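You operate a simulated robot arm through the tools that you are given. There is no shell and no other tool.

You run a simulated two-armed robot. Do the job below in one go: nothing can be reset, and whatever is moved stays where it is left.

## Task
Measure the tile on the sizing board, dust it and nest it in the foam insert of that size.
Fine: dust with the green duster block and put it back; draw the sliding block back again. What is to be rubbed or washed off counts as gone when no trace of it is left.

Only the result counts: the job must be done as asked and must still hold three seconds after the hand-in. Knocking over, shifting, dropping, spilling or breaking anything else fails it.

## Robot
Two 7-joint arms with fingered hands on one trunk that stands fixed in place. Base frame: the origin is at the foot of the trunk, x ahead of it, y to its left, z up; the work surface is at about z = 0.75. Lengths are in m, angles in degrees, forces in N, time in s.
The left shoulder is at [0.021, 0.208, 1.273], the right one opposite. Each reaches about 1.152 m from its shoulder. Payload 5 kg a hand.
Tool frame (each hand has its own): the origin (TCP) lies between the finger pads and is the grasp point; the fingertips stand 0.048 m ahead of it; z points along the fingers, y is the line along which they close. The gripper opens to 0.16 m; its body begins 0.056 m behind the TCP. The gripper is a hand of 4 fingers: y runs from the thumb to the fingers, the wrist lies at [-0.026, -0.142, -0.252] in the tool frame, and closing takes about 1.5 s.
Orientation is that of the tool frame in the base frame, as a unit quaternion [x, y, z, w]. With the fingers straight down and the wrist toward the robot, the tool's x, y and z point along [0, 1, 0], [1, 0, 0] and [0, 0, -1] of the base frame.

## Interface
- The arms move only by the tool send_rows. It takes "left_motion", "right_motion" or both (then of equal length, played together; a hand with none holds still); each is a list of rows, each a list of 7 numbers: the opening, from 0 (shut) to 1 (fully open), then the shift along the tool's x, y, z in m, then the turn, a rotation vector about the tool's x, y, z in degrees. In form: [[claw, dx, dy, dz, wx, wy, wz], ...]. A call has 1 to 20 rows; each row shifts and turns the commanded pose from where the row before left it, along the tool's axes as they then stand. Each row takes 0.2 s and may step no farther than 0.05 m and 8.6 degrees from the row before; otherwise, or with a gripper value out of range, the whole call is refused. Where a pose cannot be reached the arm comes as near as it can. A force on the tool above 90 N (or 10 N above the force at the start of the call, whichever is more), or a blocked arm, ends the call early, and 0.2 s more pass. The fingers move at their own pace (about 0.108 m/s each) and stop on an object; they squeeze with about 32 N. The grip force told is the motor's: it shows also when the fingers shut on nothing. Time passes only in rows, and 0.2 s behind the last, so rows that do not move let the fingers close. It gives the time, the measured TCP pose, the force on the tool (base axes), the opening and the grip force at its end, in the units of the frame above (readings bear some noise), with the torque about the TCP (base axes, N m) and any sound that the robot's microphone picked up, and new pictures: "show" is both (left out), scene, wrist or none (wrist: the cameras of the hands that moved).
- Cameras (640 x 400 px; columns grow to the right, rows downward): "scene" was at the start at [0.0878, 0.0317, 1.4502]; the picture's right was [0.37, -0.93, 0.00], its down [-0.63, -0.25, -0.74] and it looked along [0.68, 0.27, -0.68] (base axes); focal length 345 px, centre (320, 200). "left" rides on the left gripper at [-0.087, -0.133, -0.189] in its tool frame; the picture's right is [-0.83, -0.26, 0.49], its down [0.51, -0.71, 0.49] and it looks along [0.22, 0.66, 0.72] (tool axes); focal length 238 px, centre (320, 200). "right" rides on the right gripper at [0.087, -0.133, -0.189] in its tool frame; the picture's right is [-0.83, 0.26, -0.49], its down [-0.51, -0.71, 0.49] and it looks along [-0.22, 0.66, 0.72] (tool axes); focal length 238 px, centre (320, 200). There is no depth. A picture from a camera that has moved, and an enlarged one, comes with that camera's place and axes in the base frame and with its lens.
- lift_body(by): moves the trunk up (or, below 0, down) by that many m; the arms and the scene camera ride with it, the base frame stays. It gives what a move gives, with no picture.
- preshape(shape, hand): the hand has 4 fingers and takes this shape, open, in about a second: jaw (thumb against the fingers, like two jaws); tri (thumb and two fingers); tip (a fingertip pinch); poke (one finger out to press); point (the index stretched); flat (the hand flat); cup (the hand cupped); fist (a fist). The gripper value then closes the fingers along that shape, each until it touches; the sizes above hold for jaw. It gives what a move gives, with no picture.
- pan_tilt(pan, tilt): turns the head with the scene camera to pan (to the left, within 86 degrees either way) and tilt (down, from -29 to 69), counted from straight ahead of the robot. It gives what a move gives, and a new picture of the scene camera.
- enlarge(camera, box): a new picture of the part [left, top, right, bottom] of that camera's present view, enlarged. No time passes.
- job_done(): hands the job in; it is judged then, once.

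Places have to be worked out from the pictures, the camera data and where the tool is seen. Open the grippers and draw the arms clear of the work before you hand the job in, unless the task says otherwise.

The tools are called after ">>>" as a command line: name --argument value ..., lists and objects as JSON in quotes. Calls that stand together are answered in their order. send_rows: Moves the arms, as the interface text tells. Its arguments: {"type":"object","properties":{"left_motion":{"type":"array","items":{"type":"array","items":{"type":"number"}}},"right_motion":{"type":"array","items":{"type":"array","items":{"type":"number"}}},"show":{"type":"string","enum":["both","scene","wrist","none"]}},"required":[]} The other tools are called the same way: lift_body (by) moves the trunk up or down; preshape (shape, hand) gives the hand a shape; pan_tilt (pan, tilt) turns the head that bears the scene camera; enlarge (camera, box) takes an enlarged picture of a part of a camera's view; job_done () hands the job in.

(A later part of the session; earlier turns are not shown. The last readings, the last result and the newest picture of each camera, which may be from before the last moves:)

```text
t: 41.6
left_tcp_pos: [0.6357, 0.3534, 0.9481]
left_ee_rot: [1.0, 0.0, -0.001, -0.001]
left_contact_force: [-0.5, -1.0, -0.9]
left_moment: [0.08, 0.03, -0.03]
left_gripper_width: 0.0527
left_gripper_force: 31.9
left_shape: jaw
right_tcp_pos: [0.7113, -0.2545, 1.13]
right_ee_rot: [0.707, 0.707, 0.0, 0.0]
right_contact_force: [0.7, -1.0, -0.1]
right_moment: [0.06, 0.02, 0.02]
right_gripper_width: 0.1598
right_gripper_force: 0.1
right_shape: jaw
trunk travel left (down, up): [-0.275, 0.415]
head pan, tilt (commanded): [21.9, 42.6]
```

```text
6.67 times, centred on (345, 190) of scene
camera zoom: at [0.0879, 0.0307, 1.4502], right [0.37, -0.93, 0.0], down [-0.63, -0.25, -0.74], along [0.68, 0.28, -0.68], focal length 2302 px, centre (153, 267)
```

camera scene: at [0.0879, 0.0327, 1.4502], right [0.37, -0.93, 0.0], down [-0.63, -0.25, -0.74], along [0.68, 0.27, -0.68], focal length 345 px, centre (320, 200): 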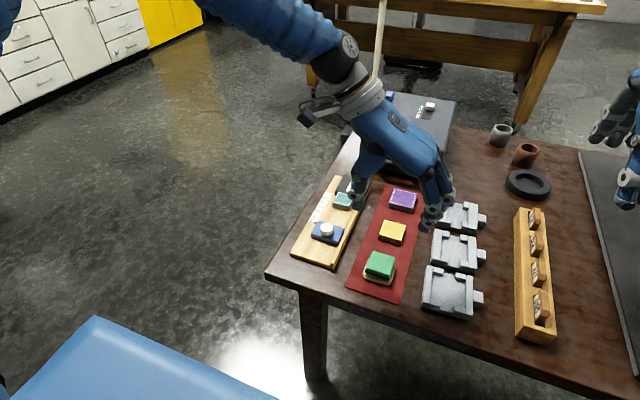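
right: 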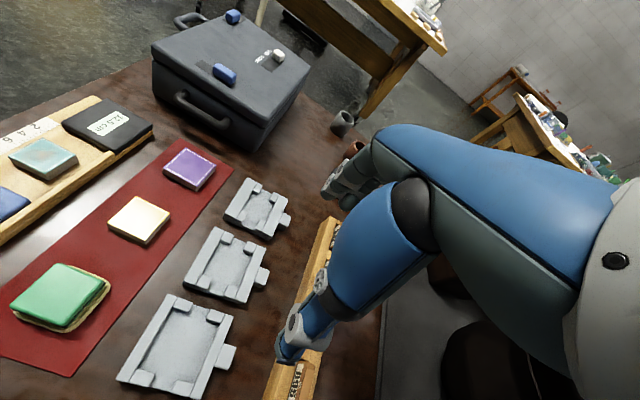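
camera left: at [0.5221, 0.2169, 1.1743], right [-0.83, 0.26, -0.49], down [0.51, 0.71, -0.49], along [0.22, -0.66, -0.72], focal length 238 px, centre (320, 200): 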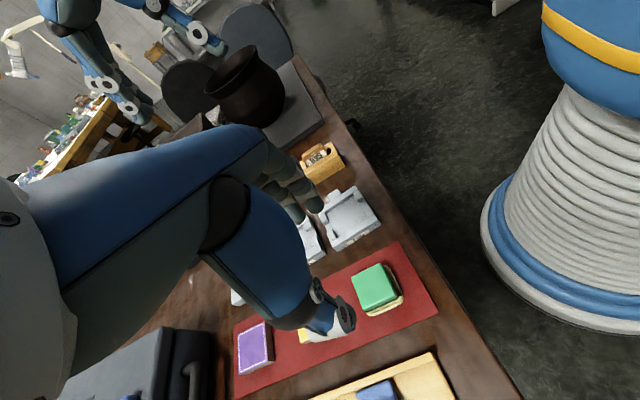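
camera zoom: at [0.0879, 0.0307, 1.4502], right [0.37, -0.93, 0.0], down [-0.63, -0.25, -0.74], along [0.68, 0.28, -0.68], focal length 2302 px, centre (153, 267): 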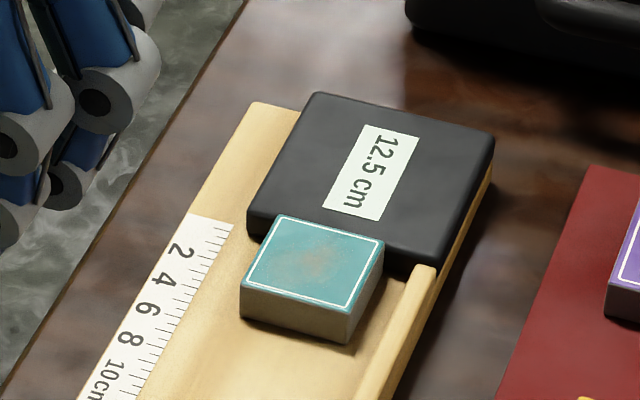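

The dust is fainter but still visible, so rubbing works. I'll now use forward strokes against the fixed stop, lifting on each return, so the tile cannot wander.

>>> send_rows --left_motion '[[0.25, 0.02, 0.04, 0, 0, 0, 0], [0.25, 0.02, 0.04, 0, 0, 0, 0], [0.25, 0.03, 0.033, 0.02, 0, 0, 0], [0.25, 0.03, 0, 0.035, 0, 0, 0], [0.25, 0.028, 0, 0.03, 0, 0, 0], [0.25, 0, 0, 0.005, 0, 0, 0], [0.25, 0, 0, 0.0045, 0, 0, 0], [0.25, 0, 0, 0, 0, 0, 0]]' --show "none"

>>> enlarge --camera "scene" --box '[310, 160, 380, 220]'

```text
t: 43.4
left_tcp_pos: [0.7643, 0.2408, 0.853]
left_ee_rot: [1.0, -0.001, 0.0, -0.001]
left_contact_force: [-0.2, -0.2, -0.8]
left_moment: [-0.01, -0.04, 0.0]
left_gripper_width: 0.0526
left_gripper_force: 31.6
left_shape: jaw
right_tcp_pos: [0.71, -0.2533, 1.1298]
right_ee_rot: [0.707, 0.707, 0.0, 0.001]
right_contact_force: [-0.3, 0.6, 0.3]
right_moment: [-0.02, -0.02, -0.01]
right_gripper_width: 0.1598
right_gripper_force: 0.0
right_shape: jaw
trunk travel left (down, up): [-0.275, 0.415]
head pan, tilt (commanded): [21.9, 42.6]
```

```text
6.67 times, centred on (345, 190) of scene
camera zoom: at [0.0875, 0.0316, 1.4503], right [0.37, -0.93, 0.0], down [-0.63, -0.25, -0.74], along [0.68, 0.27, -0.68], focal length 2302 px, centre (153, 267)
```

zoom: 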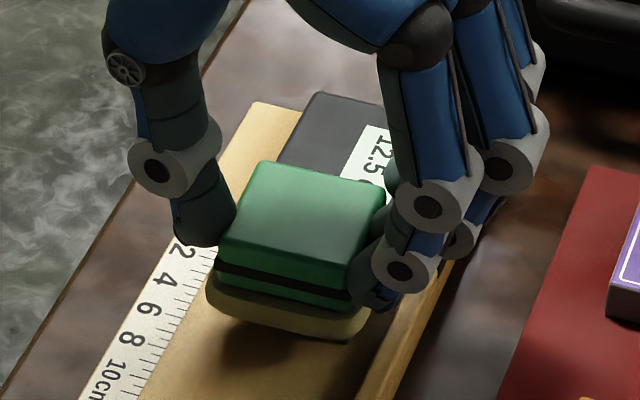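

The pad is just at the tile. I run two forward strokes with light pressure, lifting on the return.

>>> send_rows --left_motion '[[0.25, 0, 0, 0.0015, 0, 0, 0], [0.25, 0.006, 0, 0, 0, 0, 0], [0.25, 0.006, 0, 0, 0, 0, 0], [0.25, 0.006, 0, 0, 0, 0, 0], [0.25, 0.006, 0, 0, 0, 0, 0], [0.25, 0, 0, 0, 0, 0, 0]]' --show "none"

>>> enlarge --camera "scene" --box '[310, 160, 380, 220]'

```text
t: 44.8
left_tcp_pos: [0.7868, 0.2397, 0.8528]
left_ee_rot: [1.0, 0.0, 0.0, -0.001]
left_contact_force: [-6.0, -1.2, 11.5]
left_moment: [0.0, 0.16, 0.0]
left_gripper_width: 0.0529
left_gripper_force: 32.0
left_shape: jaw
right_tcp_pos: [0.7094, -0.2538, 1.1311]
right_ee_rot: [0.707, 0.707, 0.001, 0.0]
right_contact_force: [0.6, -0.1, -0.6]
right_moment: [-0.02, 0.01, 0.02]
right_gripper_width: 0.1596
right_gripper_force: 0.0
right_shape: jaw
trunk travel left (down, up): [-0.275, 0.415]
head pan, tilt (commanded): [21.9, 42.6]
```

```text
6.67 times, centred on (345, 190) of scene
camera zoom: at [0.0864, 0.0312, 1.4504], right [0.37, -0.93, 0.0], down [-0.63, -0.25, -0.74], along [0.68, 0.28, -0.68], focal length 2302 px, centre (153, 267)
```

zoom: 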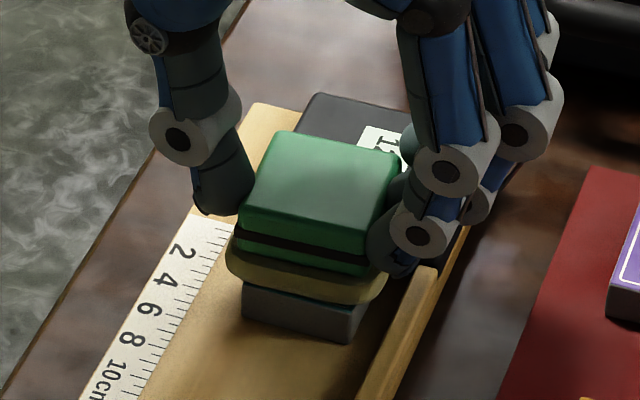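

A full forward stroke at about 11 N and the tile held still. I repeat it twice more.

>>> send_rows --left_motion '[[0.25, 0, 0, -0.005, 0, 0, 0], [0.25, -0.012, 0, 0, 0, 0, 0], [0.25, -0.012, 0, 0, 0, 0, 0], [0.25, 0, 0, 0.005, 0, 0, 0], [0.25, 0.006, 0, 0, 0, 0, 0], [0.25, 0.006, 0, 0, 0, 0, 0], [0.25, 0.006, 0, 0, 0, 0, 0], [0.25, 0.006, 0, 0, 0, 0, 0], [0.25, 0, 0, -0.005, 0, 0, 0], [0.25, -0.012, 0, 0, 0, 0, 0], [0.25, -0.012, 0, 0, 0, 0, 0], [0.25, 0, 0, 0.005, 0, 0, 0], [0.25, 0.006, 0, 0, 0, 0, 0], [0.25, 0.006, 0, 0, 0, 0, 0], [0.25, 0.006, 0, 0, 0, 0, 0], [0.25, 0.006, 0, 0, 0, 0, 0], [0.25, 0, 0, 0, 0, 0, 0]]' --show "none"

>>> enlarge --camera "scene" --box '[310, 160, 380, 220]'

```text
t: 48.4
left_tcp_pos: [0.7874, 0.2397, 0.8522]
left_ee_rot: [1.0, 0.0, 0.0, 0.0]
left_contact_force: [-5.8, 1.3, 12.4]
left_moment: [0.05, 0.19, -0.03]
left_gripper_width: 0.0535
left_gripper_force: 32.5
left_shape: jaw
right_tcp_pos: [0.7103, -0.2535, 1.1318]
right_ee_rot: [0.706, 0.708, 0.0, 0.0]
right_contact_force: [0.3, -0.4, 0.6]
right_moment: [-0.02, 0.03, 0.01]
right_gripper_width: 0.1597
right_gripper_force: 0.0
right_shape: jaw
trunk travel left (down, up): [-0.275, 0.415]
head pan, tilt (commanded): [21.9, 42.6]
```

```text
6.67 times, centred on (345, 190) of scene
camera zoom: at [0.0865, 0.0314, 1.4504], right [0.37, -0.93, 0.0], down [-0.63, -0.25, -0.74], along [0.68, 0.28, -0.68], focal length 2302 px, centre (153, 267)
```

zoom: 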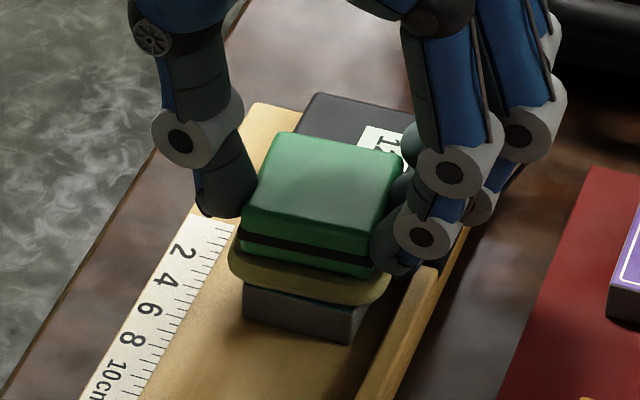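

The tile held its place. I lift away to check the dust.

>>> send_rows --left_motion '[[0.25, 0, 0, -0.005, 0, 0, 0], [0.25, 0, 0, -0.04, 0, 0, 0], [0.25, -0.03, -0.03, -0.02, 0, 0, 0], [0.25, -0.03, -0.04, 0, 0, 0, 0], [0.25, -0.03, -0.04, 0, 0, 0, 0], [0.25, -0.03, -0.03, 0, 0, 0, 0], [0.25, 0, 0, 0, 0, 0, 0]]' --show "none"

>>> enlarge --camera "scene" --box '[330, 185, 365, 215]'

```text
t: 50.0
left_tcp_pos: [0.668, 0.3753, 0.9151]
left_ee_rot: [1.0, -0.001, 0.0, -0.001]
left_contact_force: [-0.3, 0.0, -0.7]
left_moment: [0.03, 0.04, -0.01]
left_gripper_width: 0.0529
left_gripper_force: 32.5
left_shape: jaw
right_tcp_pos: [0.7101, -0.2547, 1.1291]
right_ee_rot: [0.707, 0.708, -0.001, -0.001]
right_contact_force: [0.5, -0.7, -0.4]
right_moment: [0.09, 0.02, 0.01]
right_gripper_width: 0.1596
right_gripper_force: 0.1
right_shape: jaw
trunk travel left (down, up): [-0.275, 0.415]
head pan, tilt (commanded): [21.9, 42.6]
```

```text
13.33 times, centred on (348, 200) of scene
camera zoom: at [0.0888, 0.0304, 1.4502], right [0.37, -0.93, 0.0], down [-0.63, -0.25, -0.74], along [0.68, 0.28, -0.68], focal length 4604 px, centre (-47, 200)
```

zoom: 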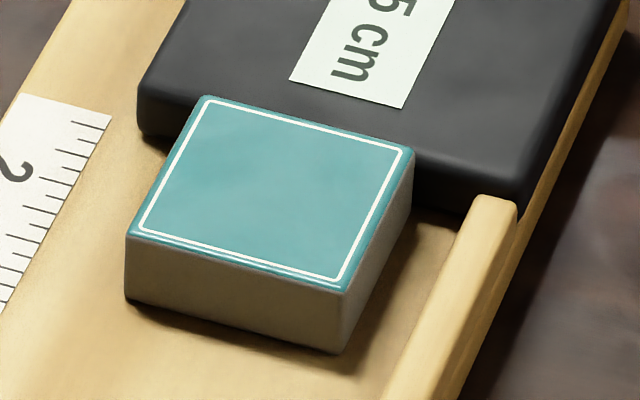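

The tile top looks clean. I zoom in further to be sure that no faint trace remains, and compare it with the yellow tile's surface.

>>> enlarge --camera "scene" --box '[338, 191, 356, 204]'

>>> enlarge --camera "scene" --box '[380, 220, 408, 240]'

```text
16.00 times, centred on (347, 198) of scene
camera zoom: at [0.0888, 0.0304, 1.4502], right [0.37, -0.93, 0.0], down [-0.63, -0.25, -0.74], along [0.68, 0.28, -0.68], focal length 5525 px, centre (-112, 240)
```

zoom: 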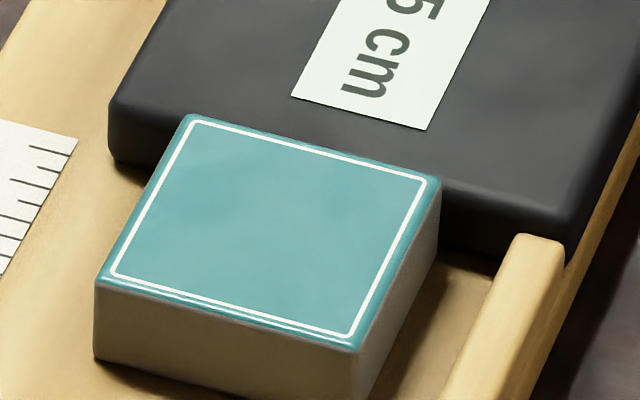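

```text
16.00 times, centred on (394, 230) of scene
camera zoom: at [0.0888, 0.0304, 1.4502], right [0.37, -0.93, 0.0], down [-0.63, -0.25, -0.74], along [0.68, 0.28, -0.68], focal length 5525 px, centre (-864, -280)
```

zoom: 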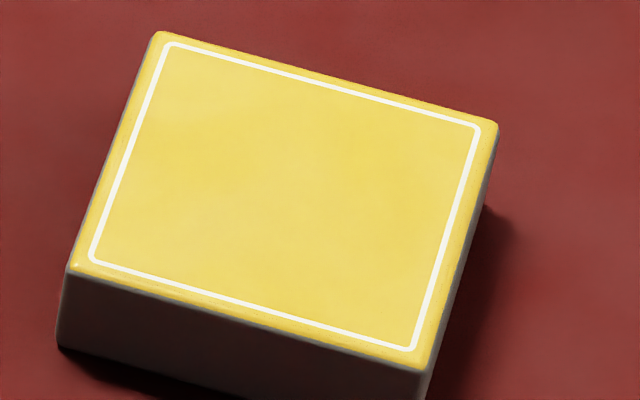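

The surface looks clean, with no difference from the yellow tile's glaze. I give it two more light strokes as a margin.

>>> send_rows --left_motion '[[0.25, 0.03, 0.035, 0, 0, 0, 0], [0.25, 0.03, 0.035, 0, 0, 0, 0], [0.25, 0.02, 0.035, 0.01, 0, 0, 0], [0.25, 0.016, 0.035, 0.015, 0, 0, 0], [0.25, 0, 0, 0.02, 0, 0, 0], [0.25, 0, 0, 0.015, 0, 0, 0], [0.25, 0, 0, 0.005, 0, 0, 0], [0.25, 0.006, 0, 0, 0, 0, 0], [0.25, 0.006, 0, 0, 0, 0, 0], [0.25, 0.006, 0, 0, 0, 0, 0], [0.25, 0.006, 0, 0, 0, 0, 0], [0.25, 0, 0, -0.005, 0, 0, 0], [0.25, -0.012, 0, 0, 0, 0, 0], [0.25, -0.012, 0, 0, 0, 0, 0], [0.25, 0, 0, 0.005, 0, 0, 0], [0.25, 0.006, 0, 0, 0, 0, 0], [0.25, 0.006, 0, 0, 0, 0, 0], [0.25, 0.006, 0, 0, 0, 0, 0], [0.25, 0.006, 0, 0, 0, 0, 0], [0.25, 0, 0, 0, 0, 0, 0]]' --show "none"

>>> enlarge --camera "scene" --box '[310, 160, 380, 220]'

```text
t: 54.2
left_tcp_pos: [0.7884, 0.238, 0.8516]
left_ee_rot: [1.0, -0.001, 0.0, 0.0]
left_contact_force: [-3.3, 0.2, 9.1]
left_moment: [0.0, 0.1, 0.0]
left_gripper_width: 0.0528
left_gripper_force: 32.1
left_shape: jaw
right_tcp_pos: [0.7109, -0.2539, 1.1307]
right_ee_rot: [0.707, 0.707, 0.0, 0.0]
right_contact_force: [0.6, -0.4, -0.2]
right_moment: [0.01, -0.01, 0.02]
right_gripper_width: 0.1596
right_gripper_force: 0.1
right_shape: jaw
trunk travel left (down, up): [-0.275, 0.415]
head pan, tilt (commanded): [21.9, 42.6]
```

```text
6.67 times, centred on (345, 190) of scene
camera zoom: at [0.0871, 0.0315, 1.4503], right [0.37, -0.93, 0.0], down [-0.63, -0.25, -0.74], along [0.68, 0.27, -0.68], focal length 2302 px, centre (153, 267)
```

zoom: 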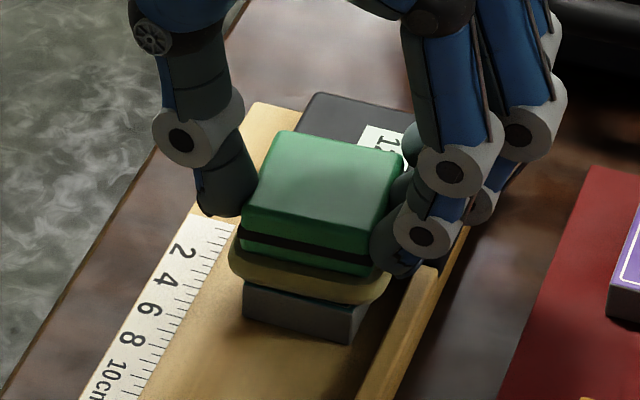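

Dusting is done. I lift the duster and carry it back along the same shifts to its spot on the red mat, stopping a few millimetres above.

>>> send_rows --left_motion '[[0.25, 0, 0, -0.005, 0, 0, 0], [0.25, 0, 0, -0.04, 0, 0, 0], [0.25, 0, 0, -0.045, 0, 0, 0], [0.25, -0.033, 0.0258, 0, 0, 0, 0], [0.25, -0.033, 0.0258, 0, 0, 0, 0], [0.25, -0.033, 0.0258, 0, 0, 0, 0], [0.25, -0.033, 0.0258, 0, 0, 0, 0], [0.25, -0.033, 0.0259, 0, 0, 0, 0], [0.25, -0.033, 0.0259, 0, 0, 0, 0], [0.25, 0, 0, 0.035, 0, 0, 0], [0.25, 0, 0, 0.035, 0, 0, 0], [0.25, 0, 0, 0.025, 0, 0, 0], [0.25, 0, 0, 0.0125, 0, 0, 0], [0.25, 0, 0, 0.005, 0, 0, 0], [0.25, 0, 0, 0, 0, 0, 0]]' --show "none"

>>> enlarge --camera "scene" --box '[345, 220, 425, 300]'

>>> enlarge --camera "left" --box '[250, 170, 400, 310]'

>>> enlarge --camera "scene" --box '[330, 185, 365, 215]'

```text
t: 57.4
left_tcp_pos: [0.5924, 0.0843, 0.8302]
left_ee_rot: [1.0, 0.001, 0.001, 0.0]
left_contact_force: [0.6, 0.5, -1.6]
left_moment: [0.02, -0.01, -0.04]
left_gripper_width: 0.0531
left_gripper_force: 32.0
left_shape: jaw
right_tcp_pos: [0.7119, -0.2538, 1.1294]
right_ee_rot: [0.707, 0.707, 0.0, 0.0]
right_contact_force: [-0.9, 0.2, 0.4]
right_moment: [-0.01, -0.01, 0.01]
right_gripper_width: 0.1598
right_gripper_force: 0.1
right_shape: jaw
trunk travel left (down, up): [-0.275, 0.415]
head pan, tilt (commanded): [21.9, 42.6]
```

```text
5.00 times, centred on (385, 260) of scene
camera zoom: at [0.0878, 0.0315, 1.4503], right [0.37, -0.93, 0.0], down [-0.63, -0.25, -0.74], along [0.68, 0.27, -0.68], focal length 1727 px, centre (-5, -100)
```

zoom: 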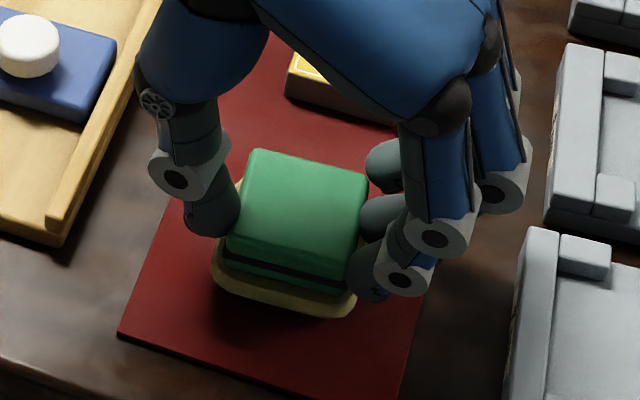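

```text
2.86 times, centred on (325, 240) of left
camera zoom: at [0.5061, 0.2162, 1.0177], right [-0.83, 0.26, -0.49], down [0.51, 0.71, -0.49], along [0.22, -0.66, -0.72], focal length 681 px, centre (306, 86)
```

zoom: 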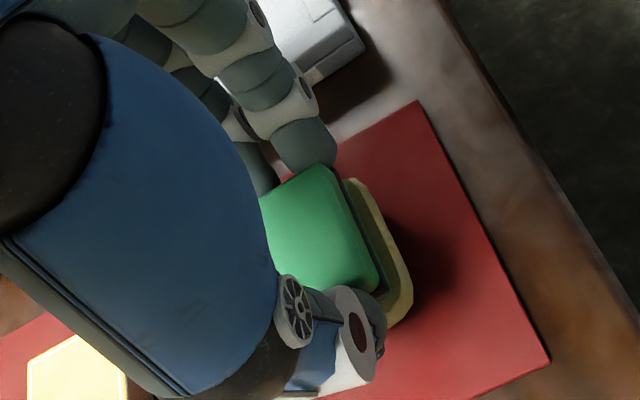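

```text
13.33 times, centred on (348, 200) of scene
camera zoom: at [0.0878, 0.0315, 1.4503], right [0.37, -0.93, 0.0], down [-0.63, -0.25, -0.74], along [0.68, 0.27, -0.68], focal length 4604 px, centre (-47, 200)
```

zoom: 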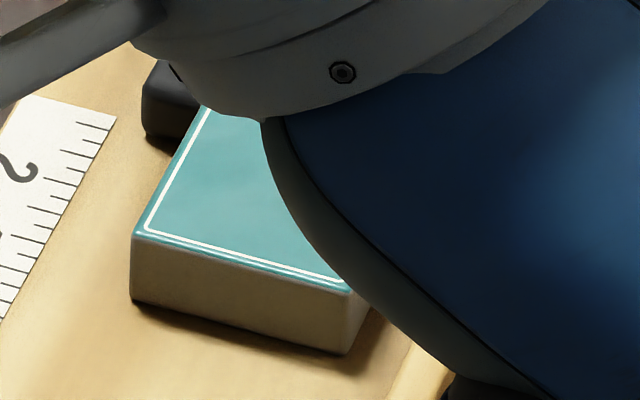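

The duster hangs about 5–7 mm above its place. I lower it gently until it touches the mat.

>>> send_rows --left_motion '[[0.25, 0, 0, 0.003, 0, 0, 0], [0.25, 0, 0, 0.001, 0, 0, 0], [0.25, 0, 0, 0, 0, 0, 0]]' --show "none"

>>> send_rows --left_motion '[[0.25, 0, 0, 0.001, 0, 0, 0], [0.25, 0, 0, 0, 0, 0, 0]]' --show "none"

```text
t: 58.2
left_tcp_pos: [0.5926, 0.0834, 0.8249]
left_ee_rot: [1.0, 0.0, 0.0, 0.001]
left_contact_force: [-0.6, -0.5, -0.3]
left_moment: [0.02, -0.03, 0.01]
left_gripper_width: 0.0529
left_gripper_force: 32.5
left_shape: jaw
right_tcp_pos: [0.7102, -0.2534, 1.1308]
right_ee_rot: [0.707, 0.707, 0.0, -0.001]
right_contact_force: [0.8, 0.1, -0.2]
right_moment: [-0.04, 0.01, -0.03]
right_gripper_width: 0.1597
right_gripper_force: 0.1
right_shape: jaw
trunk travel left (down, up): [-0.275, 0.415]
head pan, tilt (commanded): [21.9, 42.6]
```

```text
t: 58.8
left_tcp_pos: [0.5917, 0.0843, 0.8244]
left_ee_rot: [1.0, -0.001, 0.0, -0.001]
left_contact_force: [-0.3, 0.4, -0.9]
left_moment: [0.02, 0.0, -0.02]
left_gripper_width: 0.053
left_gripper_force: 31.5
left_shape: jaw
right_tcp_pos: [0.7109, -0.2543, 1.1302]
right_ee_rot: [0.707, 0.707, 0.0, 0.001]
right_contact_force: [0.5, 0.2, -1.1]
right_moment: [-0.02, 0.0, 0.01]
right_gripper_width: 0.16
right_gripper_force: 0.0
right_shape: jaw
trunk travel left (down, up): [-0.275, 0.415]
head pan, tilt (commanded): [21.9, 42.6]
```

No touch yet, so I go down a millimetre at a time.

>>> send_rows --left_motion '[[0.25, 0, 0, 0.001, 0, 0, 0], [0.25, 0, 0, 0, 0, 0, 0]]' --show "none"

>>> send_rows --left_motion '[[0.25, 0, 0, 0.001, 0, 0, 0], [0.25, 0, 0, 0, 0, 0, 0]]' --show "none"

```text
t: 59.4
left_tcp_pos: [0.5921, 0.0842, 0.8237]
left_ee_rot: [1.0, 0.0, 0.0, 0.001]
left_contact_force: [0.5, 0.2, -1.7]
left_moment: [-0.01, 0.0, 0.0]
left_gripper_width: 0.0528
left_gripper_force: 32.2
left_shape: jaw
right_tcp_pos: [0.711, -0.2542, 1.1304]
right_ee_rot: [0.707, 0.707, -0.001, 0.0]
right_contact_force: [-0.8, 0.0, 0.1]
right_moment: [0.01, 0.0, -0.02]
right_gripper_width: 0.1597
right_gripper_force: 0.0
right_shape: jaw
trunk travel left (down, up): [-0.275, 0.415]
head pan, tilt (commanded): [21.9, 42.6]
```

```text
t: 60.0
left_tcp_pos: [0.5912, 0.0835, 0.8228]
left_ee_rot: [1.0, 0.0, 0.0, 0.0]
left_contact_force: [0.0, -0.5, 4.1]
left_moment: [-0.05, -0.06, 0.0]
left_gripper_width: 0.053
left_gripper_force: 32.2
left_shape: jaw
right_tcp_pos: [0.7104, -0.2537, 1.1301]
right_ee_rot: [0.707, 0.707, 0.0, 0.0]
right_contact_force: [-0.4, -0.7, -0.7]
right_moment: [-0.01, 0.01, 0.01]
right_gripper_width: 0.1597
right_gripper_force: 0.1
right_shape: jaw
trunk travel left (down, up): [-0.275, 0.415]
head pan, tilt (commanded): [21.9, 42.6]
```

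It rests on the mat (4 N). I open the hand and rise straight up.

>>> send_rows --left_motion '[[0.4, 0, 0, 0, 0, 0, 0], [0.5, 0, 0, 0, 0, 0, 0], [0.6, 0, 0, 0, 0, 0, 0], [0.6, 0, 0, 0, 0, 0, 0], [0.6, 0, 0, -0.01, 0, 0, 0], [0.6, 0, 0, -0.03, 0, 0, 0], [0.6, 0, 0, -0.045, 0, 0, 0], [0.6, 0, 0, -0.045, 0, 0, 0], [0.6, 0, -0.03, -0.03, 0, 0, 0], [0.6, 0, 0, 0, 0, 0, 0]]' --show "none"

>>> enlarge --camera "scene" --box '[280, 160, 440, 300]'

>>> enlarge --camera "scene" --box '[355, 240, 405, 290]'

```text
t: 62.2
left_tcp_pos: [0.593, 0.1141, 0.9789]
left_ee_rot: [1.0, -0.001, -0.001, -0.002]
left_contact_force: [0.3, -0.8, 0.3]
left_moment: [0.13, 0.04, -0.02]
left_gripper_width: 0.0961
left_gripper_force: 0.1
left_shape: jaw
right_tcp_pos: [0.7108, -0.256, 1.1297]
right_ee_rot: [0.707, 0.707, 0.0, -0.001]
right_contact_force: [-0.3, -0.8, -0.2]
right_moment: [0.14, 0.02, -0.03]
right_gripper_width: 0.1596
right_gripper_force: 0.1
right_shape: jaw
trunk travel left (down, up): [-0.275, 0.415]
head pan, tilt (commanded): [21.9, 42.6]
```

```text
2.86 times, centred on (360, 230) of scene
camera zoom: at [0.0884, 0.0298, 1.4502], right [0.37, -0.93, 0.0], down [-0.63, -0.25, -0.74], along [0.68, 0.28, -0.68], focal length 987 px, centre (206, 114)
```

zoom: 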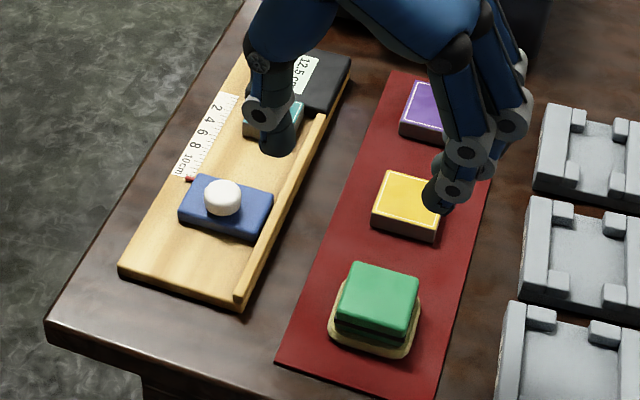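

```text
8.00 times, centred on (380, 265) of scene
camera zoom: at [0.0884, 0.0298, 1.4502], right [0.37, -0.93, 0.0], down [-0.63, -0.25, -0.74], along [0.68, 0.28, -0.68], focal length 2763 px, centre (-160, -320)
```

zoom: 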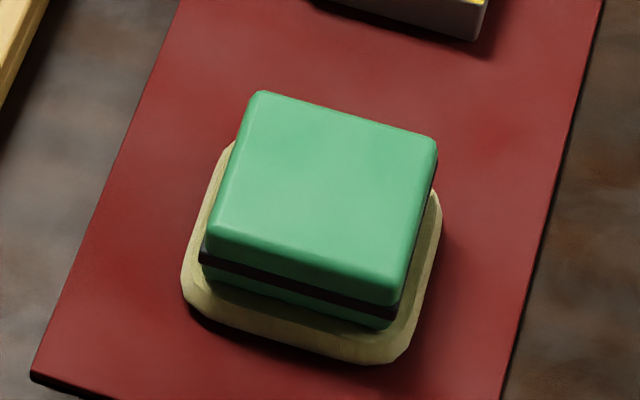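

The duster is back exactly where it was. Before picking the tile I study the 5 cm insert (the far one) from the right and scene cameras to see its walls, lugs and gaps.

>>> enlarge --camera "right" --box '[150, 160, 260, 250]'

>>> enlarge --camera "scene" --box '[430, 190, 490, 240]'

>>> enlarge --camera "left" --box '[180, 100, 420, 330]'

```text
4.44 times, centred on (205, 205) of right
camera zoom: at [0.5785, -0.1708, 1.3176], right [0.26, -0.84, 0.49], down [-0.71, -0.5, -0.49], along [0.65, -0.22, -0.72], focal length 1059 px, centre (831, 178)
```

zoom: 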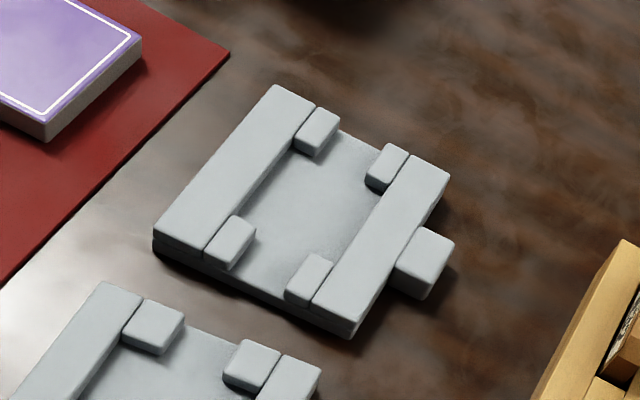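

```text
8.00 times, centred on (460, 215) of scene
camera zoom: at [0.0884, 0.0298, 1.4502], right [0.37, -0.93, 0.0], down [-0.63, -0.25, -0.74], along [0.68, 0.28, -0.68], focal length 2763 px, centre (-800, 80)
```

zoom: 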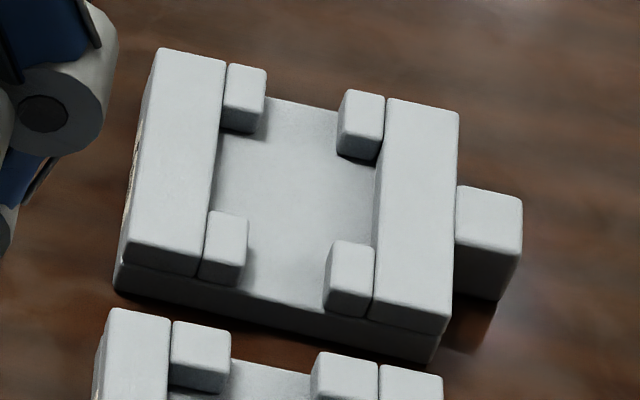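

```text
1.74 times, centred on (300, 215) of left
camera zoom: at [0.5068, 0.2458, 1.1678], right [-0.83, 0.26, -0.49], down [0.51, 0.71, -0.49], along [0.22, -0.66, -0.72], focal length 414 px, centre (355, 174)
```

zoom: 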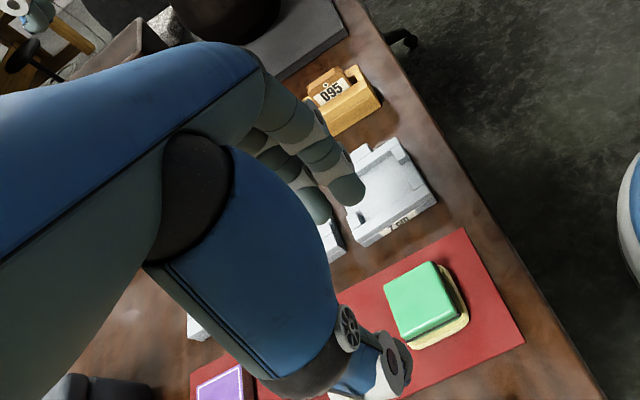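

The 5 cm insert's pocket is about 5.6 cm square, centred near (0.871, −0.068), with bars' top at z ≈ 0.769 and turned about 2–3° counter-clockwise. I'll take the tile with thumb and two fingers across y, so I set the tri shape and check the finger layout.

>>> preshape --shape "tri" --hand "left"

>>> send_rows --left_motion '[[0.55, 0.03, -0.02, 0, 0, 0, 0], [0.55, 0.04, -0.025, 0, 0, 0, 0], [0.55, 0.04, -0.025, 0, 0, 0, 0], [0.55, 0.04, -0.025, 0, 0, 0, 0], [0.55, 0.034, -0.03, 0, 0, 0, 0], [0.55, 0, 0, 0.04, 0, 0, 0], [0.55, 0, 0, 0.04, 0, 0, 0], [0.55, 0, 0, 0, 0, 0, 0]]' --show "none"

>>> enlarge --camera "scene" --box '[300, 140, 400, 225]'

>>> enlarge --camera "left" --box '[200, 150, 420, 340]'

```text
t: 63.1
left_tcp_pos: [0.592, 0.115, 0.9795]
left_ee_rot: [1.0, 0.0, 0.0, 0.0]
left_contact_force: [0.1, -0.3, 0.2]
left_moment: [0.0, 0.0, 0.0]
left_gripper_width: 0.1598
left_gripper_force: 0.0
left_shape: tri
right_tcp_pos: [0.711, -0.2545, 1.1296]
right_ee_rot: [0.707, 0.708, 0.001, -0.001]
right_contact_force: [-0.3, -0.5, 0.2]
right_moment: [0.01, -0.02, 0.01]
right_gripper_width: 0.1598
right_gripper_force: 0.0
right_shape: jaw
trunk travel left (down, up): [-0.275, 0.415]
head pan, tilt (commanded): [21.9, 42.6]
```

```text
t: 64.9
left_tcp_pos: [0.7744, 0.2412, 0.8998]
left_ee_rot: [1.0, 0.0, 0.0, 0.0]
left_contact_force: [-0.4, -0.3, -0.1]
left_moment: [0.04, -0.05, 0.0]
left_gripper_width: 0.0885
left_gripper_force: 0.0
left_shape: tri
right_tcp_pos: [0.7096, -0.2552, 1.1307]
right_ee_rot: [0.707, 0.707, 0.001, 0.001]
right_contact_force: [-0.6, -0.6, -0.1]
right_moment: [0.01, -0.02, 0.02]
right_gripper_width: 0.1597
right_gripper_force: 0.0
right_shape: jaw
trunk travel left (down, up): [-0.275, 0.415]
head pan, tilt (commanded): [21.9, 42.6]
```

```text
4.71 times, centred on (350, 182) of scene
camera zoom: at [0.0871, 0.0311, 1.4504], right [0.37, -0.93, 0.0], down [-0.63, -0.25, -0.74], along [0.68, 0.27, -0.68], focal length 1625 px, centre (179, 282)
```

zoom: 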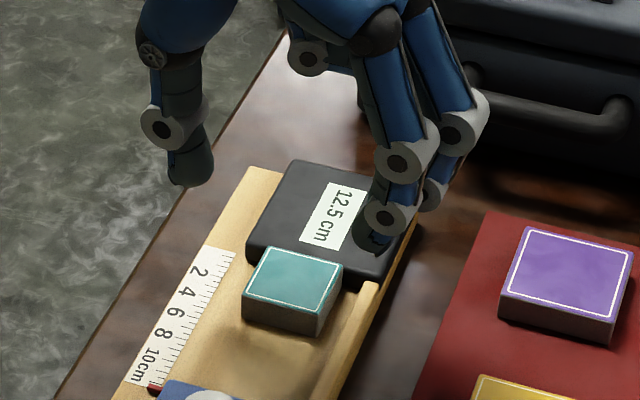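

```text
2.11 times, centred on (310, 245) of left
camera zoom: at [0.6883, 0.374, 1.088], right [-0.83, 0.26, -0.49], down [0.51, 0.71, -0.49], along [0.22, -0.66, -0.72], focal length 502 px, centre (341, 105)
```

zoom: 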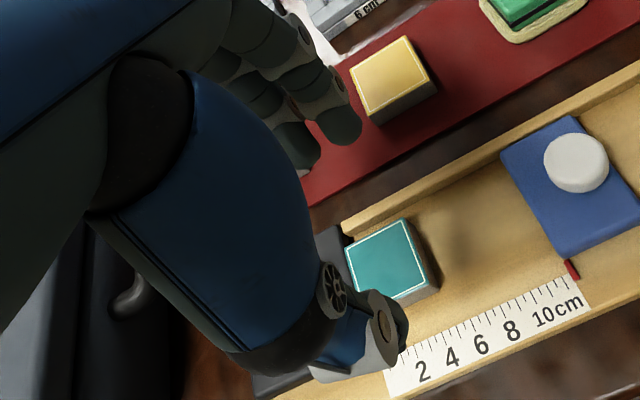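

In the tri shape index and middle face the thumb, and the tile is spotless. I line up over it and lower to just above its top, with a 70 mm opening.

>>> send_rows --left_motion '[[0.44, 0.0035, 0.001, 0.025, 0, 0, 0], [0.44, 0, 0, 0.025, 0, 0, 0], [0.44, 0, 0, 0.012, 0, 0, 0], [0.44, 0, 0, 0, 0, 0, 0]]' --show "none"

>>> enlarge --camera "scene" --box '[315, 165, 375, 215]'

>>> enlarge --camera "left" --box '[240, 180, 400, 320]'

```text
t: 65.9
left_tcp_pos: [0.7777, 0.2406, 0.8388]
left_ee_rot: [1.0, 0.0, 0.0, 0.0]
left_contact_force: [-0.3, 0.5, -0.1]
left_moment: [0.01, -0.01, -0.01]
left_gripper_width: 0.0707
left_gripper_force: 0.2
left_shape: tri
right_tcp_pos: [0.7102, -0.2547, 1.131]
right_ee_rot: [0.707, 0.707, 0.0, 0.001]
right_contact_force: [0.0, -0.3, 0.6]
right_moment: [-0.01, 0.03, 0.03]
right_gripper_width: 0.1596
right_gripper_force: 0.1
right_shape: jaw
trunk travel left (down, up): [-0.275, 0.415]
head pan, tilt (commanded): [21.9, 42.6]
```

```text
8.00 times, centred on (345, 190) of scene
camera zoom: at [0.0875, 0.0316, 1.4503], right [0.37, -0.93, 0.0], down [-0.63, -0.25, -0.74], along [0.68, 0.27, -0.68], focal length 2763 px, centre (120, 280)
```

zoom: 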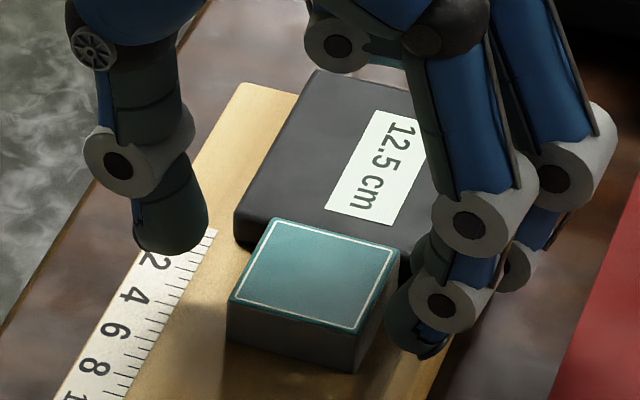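

```text
2.86 times, centred on (320, 250) of left
camera zoom: at [0.6916, 0.3726, 1.0263], right [-0.83, 0.26, -0.49], down [0.51, 0.71, -0.49], along [0.22, -0.66, -0.72], focal length 681 px, centre (320, 57)
```

zoom: 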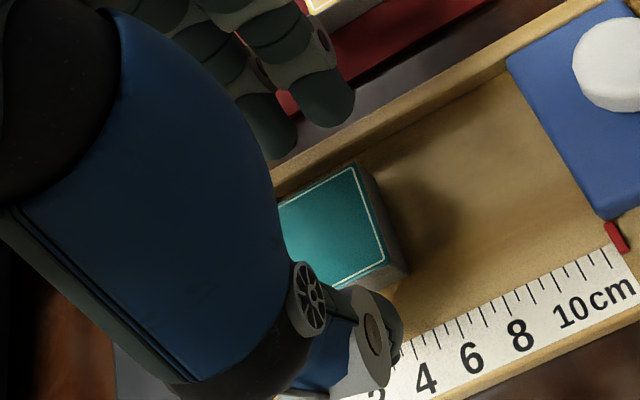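

The tile lies between thumb and fingers with about a centimetre on each side. I lower toward z 0.826 while checking for contact with the rail or the stop.

>>> send_rows --left_motion '[[0.44, 0, 0, 0.007, 0, 0, 0], [0.44, 0, 0, 0.003, 0, 0, 0], [0.44, 0, 0, 0, 0, 0, 0]]' --show "none"

>>> send_rows --left_motion '[[0.44, 0, 0, 0.003, 0, 0, 0], [0.44, 0, 0, 0, 0, 0, 0]]' --show "none"

>>> enlarge --camera "scene" --box '[315, 165, 375, 215]'

```text
t: 66.7
left_tcp_pos: [0.7786, 0.2411, 0.8288]
left_ee_rot: [1.0, 0.0, 0.001, 0.0]
left_contact_force: [0.1, -0.9, 0.4]
left_moment: [0.02, -0.02, 0.0]
left_gripper_width: 0.0708
left_gripper_force: 0.0
left_shape: tri
right_tcp_pos: [0.712, -0.255, 1.1295]
right_ee_rot: [0.707, 0.707, 0.0, 0.0]
right_contact_force: [0.1, 0.4, -0.4]
right_moment: [-0.03, -0.06, 0.03]
right_gripper_width: 0.1597
right_gripper_force: 0.1
right_shape: jaw
trunk travel left (down, up): [-0.275, 0.415]
head pan, tilt (commanded): [21.9, 42.6]
```

```text
t: 67.3
left_tcp_pos: [0.7792, 0.2402, 0.8242]
left_ee_rot: [1.0, 0.0, 0.0, 0.0]
left_contact_force: [0.1, 0.7, 6.1]
left_moment: [-0.28, 0.16, -0.11]
left_gripper_width: 0.0707
left_gripper_force: 0.1
left_shape: tri
right_tcp_pos: [0.7099, -0.2536, 1.1301]
right_ee_rot: [0.708, 0.707, 0.0, 0.001]
right_contact_force: [0.7, 0.3, 0.7]
right_moment: [-0.02, 0.05, 0.0]
right_gripper_width: 0.1598
right_gripper_force: 0.0
right_shape: jaw
trunk travel left (down, up): [-0.275, 0.415]
head pan, tilt (commanded): [21.9, 42.6]
```

```text
8.00 times, centred on (345, 190) of scene
camera zoom: at [0.0874, 0.0314, 1.4503], right [0.37, -0.93, 0.0], down [-0.63, -0.25, -0.74], along [0.68, 0.27, -0.68], focal length 2763 px, centre (120, 280)
```

zoom: 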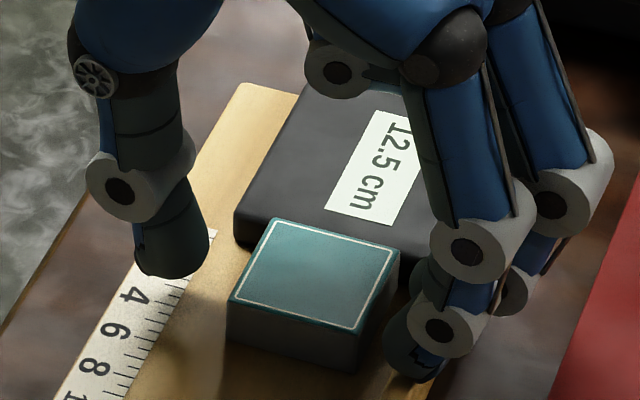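

The index touched the rail top (z ≈ 0.7765). I rise 1 mm, close to just over tile width, and slide the tile a little left and back from stop and rail to make room for a proper grip.

>>> send_rows --left_motion '[[0.44, 0, 0, -0.0015, 0, 0, 0], [0.38, 0, 0, 0, 0, 0, 0], [0.33, 0, 0, 0, 0, 0, 0], [0.33, 0, 0, 0, 0, 0, 0], [0.33, 0, 0, 0, 0, 0, 0]]' --show "none"

>>> enlarge --camera "scene" --box '[315, 165, 375, 215]'

>>> enlarge --camera "left" --box '[240, 180, 400, 320]'

```text
t: 68.5
left_tcp_pos: [0.7796, 0.2403, 0.8274]
left_ee_rot: [1.0, 0.0, 0.0, 0.0]
left_contact_force: [0.5, -0.1, -0.5]
left_moment: [-0.03, 0.01, -0.03]
left_gripper_width: 0.0535
left_gripper_force: 0.2
left_shape: tri
right_tcp_pos: [0.712, -0.2539, 1.13]
right_ee_rot: [0.707, 0.707, 0.0, 0.001]
right_contact_force: [-0.6, -0.6, -0.8]
right_moment: [-0.03, 0.05, -0.02]
right_gripper_width: 0.1594
right_gripper_force: 0.0
right_shape: jaw
trunk travel left (down, up): [-0.275, 0.415]
head pan, tilt (commanded): [21.9, 42.6]
```

```text
8.00 times, centred on (345, 190) of scene
camera zoom: at [0.0879, 0.0315, 1.4502], right [0.37, -0.93, 0.0], down [-0.63, -0.25, -0.74], along [0.68, 0.27, -0.68], focal length 2763 px, centre (120, 280)
```

zoom: 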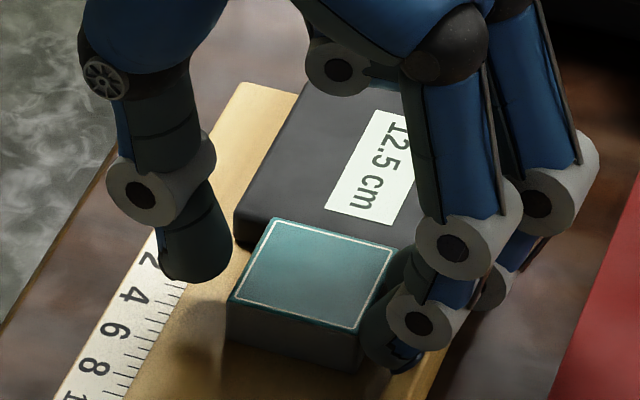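

```text
2.86 times, centred on (320, 250) of left
camera zoom: at [0.6931, 0.3722, 1.0149], right [-0.83, 0.26, -0.49], down [0.51, 0.71, -0.49], along [0.22, -0.66, -0.72], focal length 681 px, centre (320, 57)
```

zoom: 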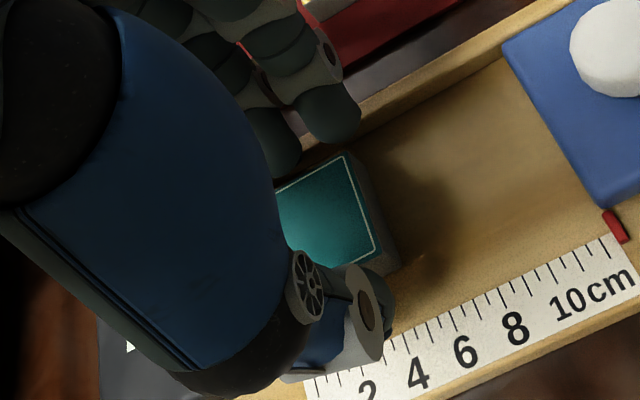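

Fingers are around the tile without squeezing. I now slide it 16 mm to the left by moving the hand.

>>> send_rows --left_motion '[[0.33, 0, -0.004, 0, 0, 0, 0], [0.33, 0, -0.004, 0, 0, 0, 0], [0.33, 0, -0.004, 0, 0, 0, 0], [0.33, 0, -0.004, 0, 0, 0, 0], [0.33, 0, 0, 0, 0, 0, 0]]' --show "none"

>>> enlarge --camera "scene" --box '[315, 165, 375, 215]'

```text
t: 69.7
left_tcp_pos: [0.779, 0.2547, 0.8281]
left_ee_rot: [1.0, 0.0, 0.0, 0.0]
left_contact_force: [-0.2, -0.5, 0.4]
left_moment: [-0.01, 0.01, -0.03]
left_gripper_width: 0.0532
left_gripper_force: 0.0
left_shape: tri
right_tcp_pos: [0.7108, -0.2548, 1.1305]
right_ee_rot: [0.707, 0.707, -0.001, -0.001]
right_contact_force: [-0.4, 0.7, 0.5]
right_moment: [0.01, -0.01, -0.02]
right_gripper_width: 0.1597
right_gripper_force: 0.1
right_shape: jaw
trunk travel left (down, up): [-0.275, 0.415]
head pan, tilt (commanded): [21.9, 42.6]
```

```text
8.00 times, centred on (345, 190) of scene
camera zoom: at [0.0879, 0.0314, 1.4502], right [0.37, -0.93, 0.0], down [-0.63, -0.25, -0.74], along [0.68, 0.27, -0.68], focal length 2763 px, centre (120, 280)
```

zoom: 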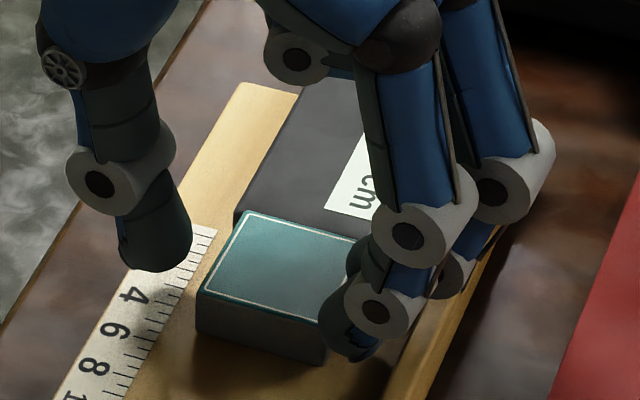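

The tile moved about 12 mm left and is clear of the rail. Now I close on its top edges and slide it 14 mm back from the stop.

>>> send_rows --left_motion '[[0.3, 0, 0, 0, 0, 0, 0], [0.27, 0, 0, 0, 0, 0, 0], [0.27, 0, 0, 0, 0, 0, 0], [0.27, -0.003, -0.001, 0, 0, 0, 0], [0.27, -0.004, -0.001, 0, 0, 0, 0], [0.27, -0.004, -0.001, 0, 0, 0, 0], [0.27, -0.003, -0.001, 0, 0, 0, 0], [0.27, 0, 0, 0, 0, 0, 0]]' --show "none"

>>> enlarge --camera "scene" --box '[315, 165, 375, 215]'

>>> enlarge --camera "left" --box '[240, 180, 400, 320]'

```text
t: 71.5
left_tcp_pos: [0.7649, 0.2586, 0.8277]
left_ee_rot: [1.0, -0.001, -0.001, 0.0]
left_contact_force: [0.0, -1.0, 0.9]
left_moment: [-0.04, 0.01, 0.0]
left_gripper_width: 0.0436
left_gripper_force: 0.1
left_shape: tri
right_tcp_pos: [0.7104, -0.2543, 1.1305]
right_ee_rot: [0.707, 0.707, 0.0, 0.0]
right_contact_force: [-1.0, -0.4, -0.4]
right_moment: [0.02, 0.02, 0.01]
right_gripper_width: 0.1597
right_gripper_force: 0.1
right_shape: jaw
trunk travel left (down, up): [-0.275, 0.415]
head pan, tilt (commanded): [21.9, 42.6]
```

```text
8.00 times, centred on (345, 190) of scene
camera zoom: at [0.088, 0.0314, 1.4502], right [0.37, -0.93, 0.0], down [-0.63, -0.25, -0.74], along [0.68, 0.27, -0.68], focal length 2763 px, centre (120, 280)
```

zoom: 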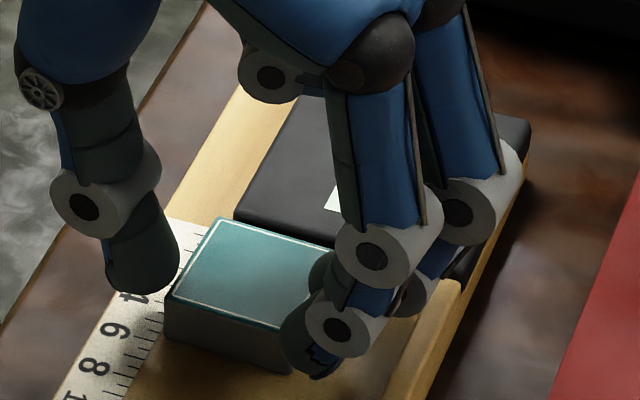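

```text
2.86 times, centred on (320, 250) of left
camera zoom: at [0.6789, 0.3917, 1.0161], right [-0.83, 0.26, -0.49], down [0.51, 0.71, -0.49], along [0.22, -0.66, -0.72], focal length 681 px, centre (320, 57)
```

zoom: 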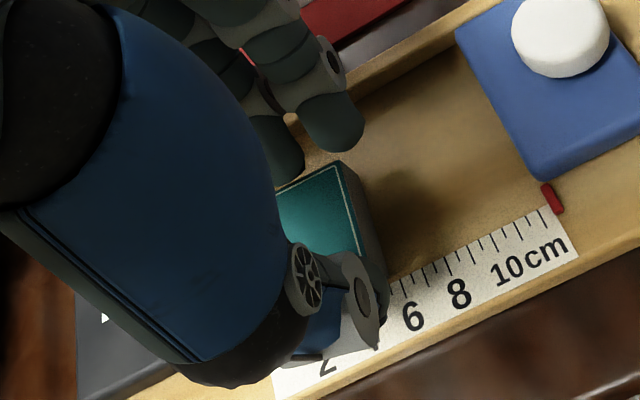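

The tile is now free at about (0.782, 0.260), clear of stop and rail. I open, centre on it, and lower for a 10 mm deep grip.

>>> send_rows --left_motion '[[0.4, 0, 0, 0, 0, 0, 0], [0.4, 0, 0, 0, 0, 0, 0], [0.4, 0.005, -0.001, 0, 0, 0, 0], [0.4, 0.0045, 0, 0, 0, 0, 0], [0.4, 0, 0, 0.003, 0, 0, 0], [0.4, 0, 0, 0, 0, 0, 0]]' --show "none"

>>> enlarge --camera "scene" --box '[310, 165, 370, 215]'

>>> enlarge --camera "left" --box '[240, 180, 400, 320]'

```text
t: 72.9
left_tcp_pos: [0.7748, 0.2606, 0.8261]
left_ee_rot: [1.0, 0.0, 0.0, 0.0]
left_contact_force: [-0.5, 0.2, -1.2]
left_moment: [-0.03, -0.01, 0.0]
left_gripper_width: 0.0636
left_gripper_force: 0.0
left_shape: tri
right_tcp_pos: [0.7107, -0.2544, 1.1292]
right_ee_rot: [0.707, 0.707, 0.0, 0.0]
right_contact_force: [-1.0, -0.1, 0.2]
right_moment: [0.0, -0.03, -0.02]
right_gripper_width: 0.1596
right_gripper_force: 0.0
right_shape: jaw
trunk travel left (down, up): [-0.275, 0.415]
head pan, tilt (commanded): [21.9, 42.6]
```

```text
8.00 times, centred on (340, 190) of scene
camera zoom: at [0.0878, 0.0315, 1.4502], right [0.37, -0.93, 0.0], down [-0.63, -0.25, -0.74], along [0.68, 0.27, -0.68], focal length 2763 px, centre (160, 280)
```

zoom: 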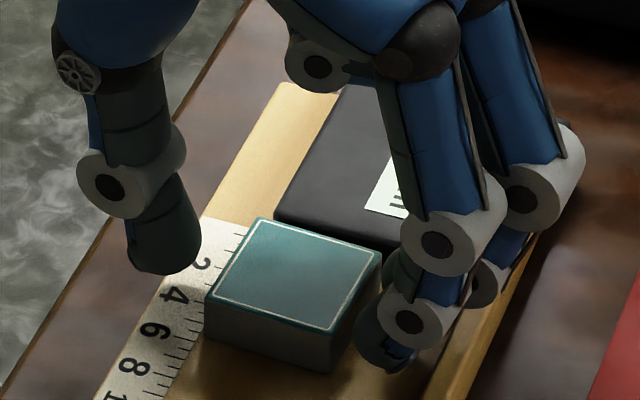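

```text
2.86 times, centred on (320, 250) of left
camera zoom: at [0.689, 0.3929, 1.0132], right [-0.83, 0.26, -0.49], down [0.51, 0.71, -0.49], along [0.22, -0.66, -0.72], focal length 681 px, centre (320, 57)
```

zoom: 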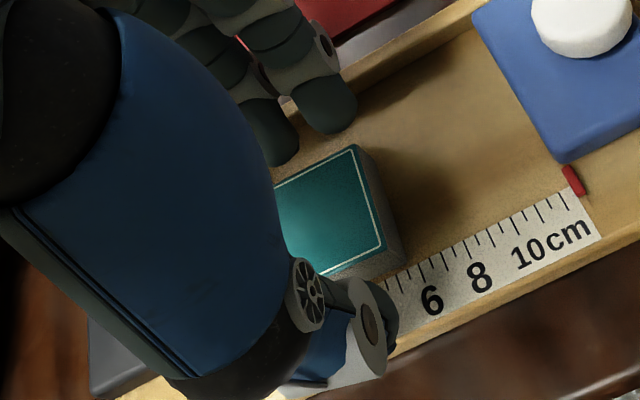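

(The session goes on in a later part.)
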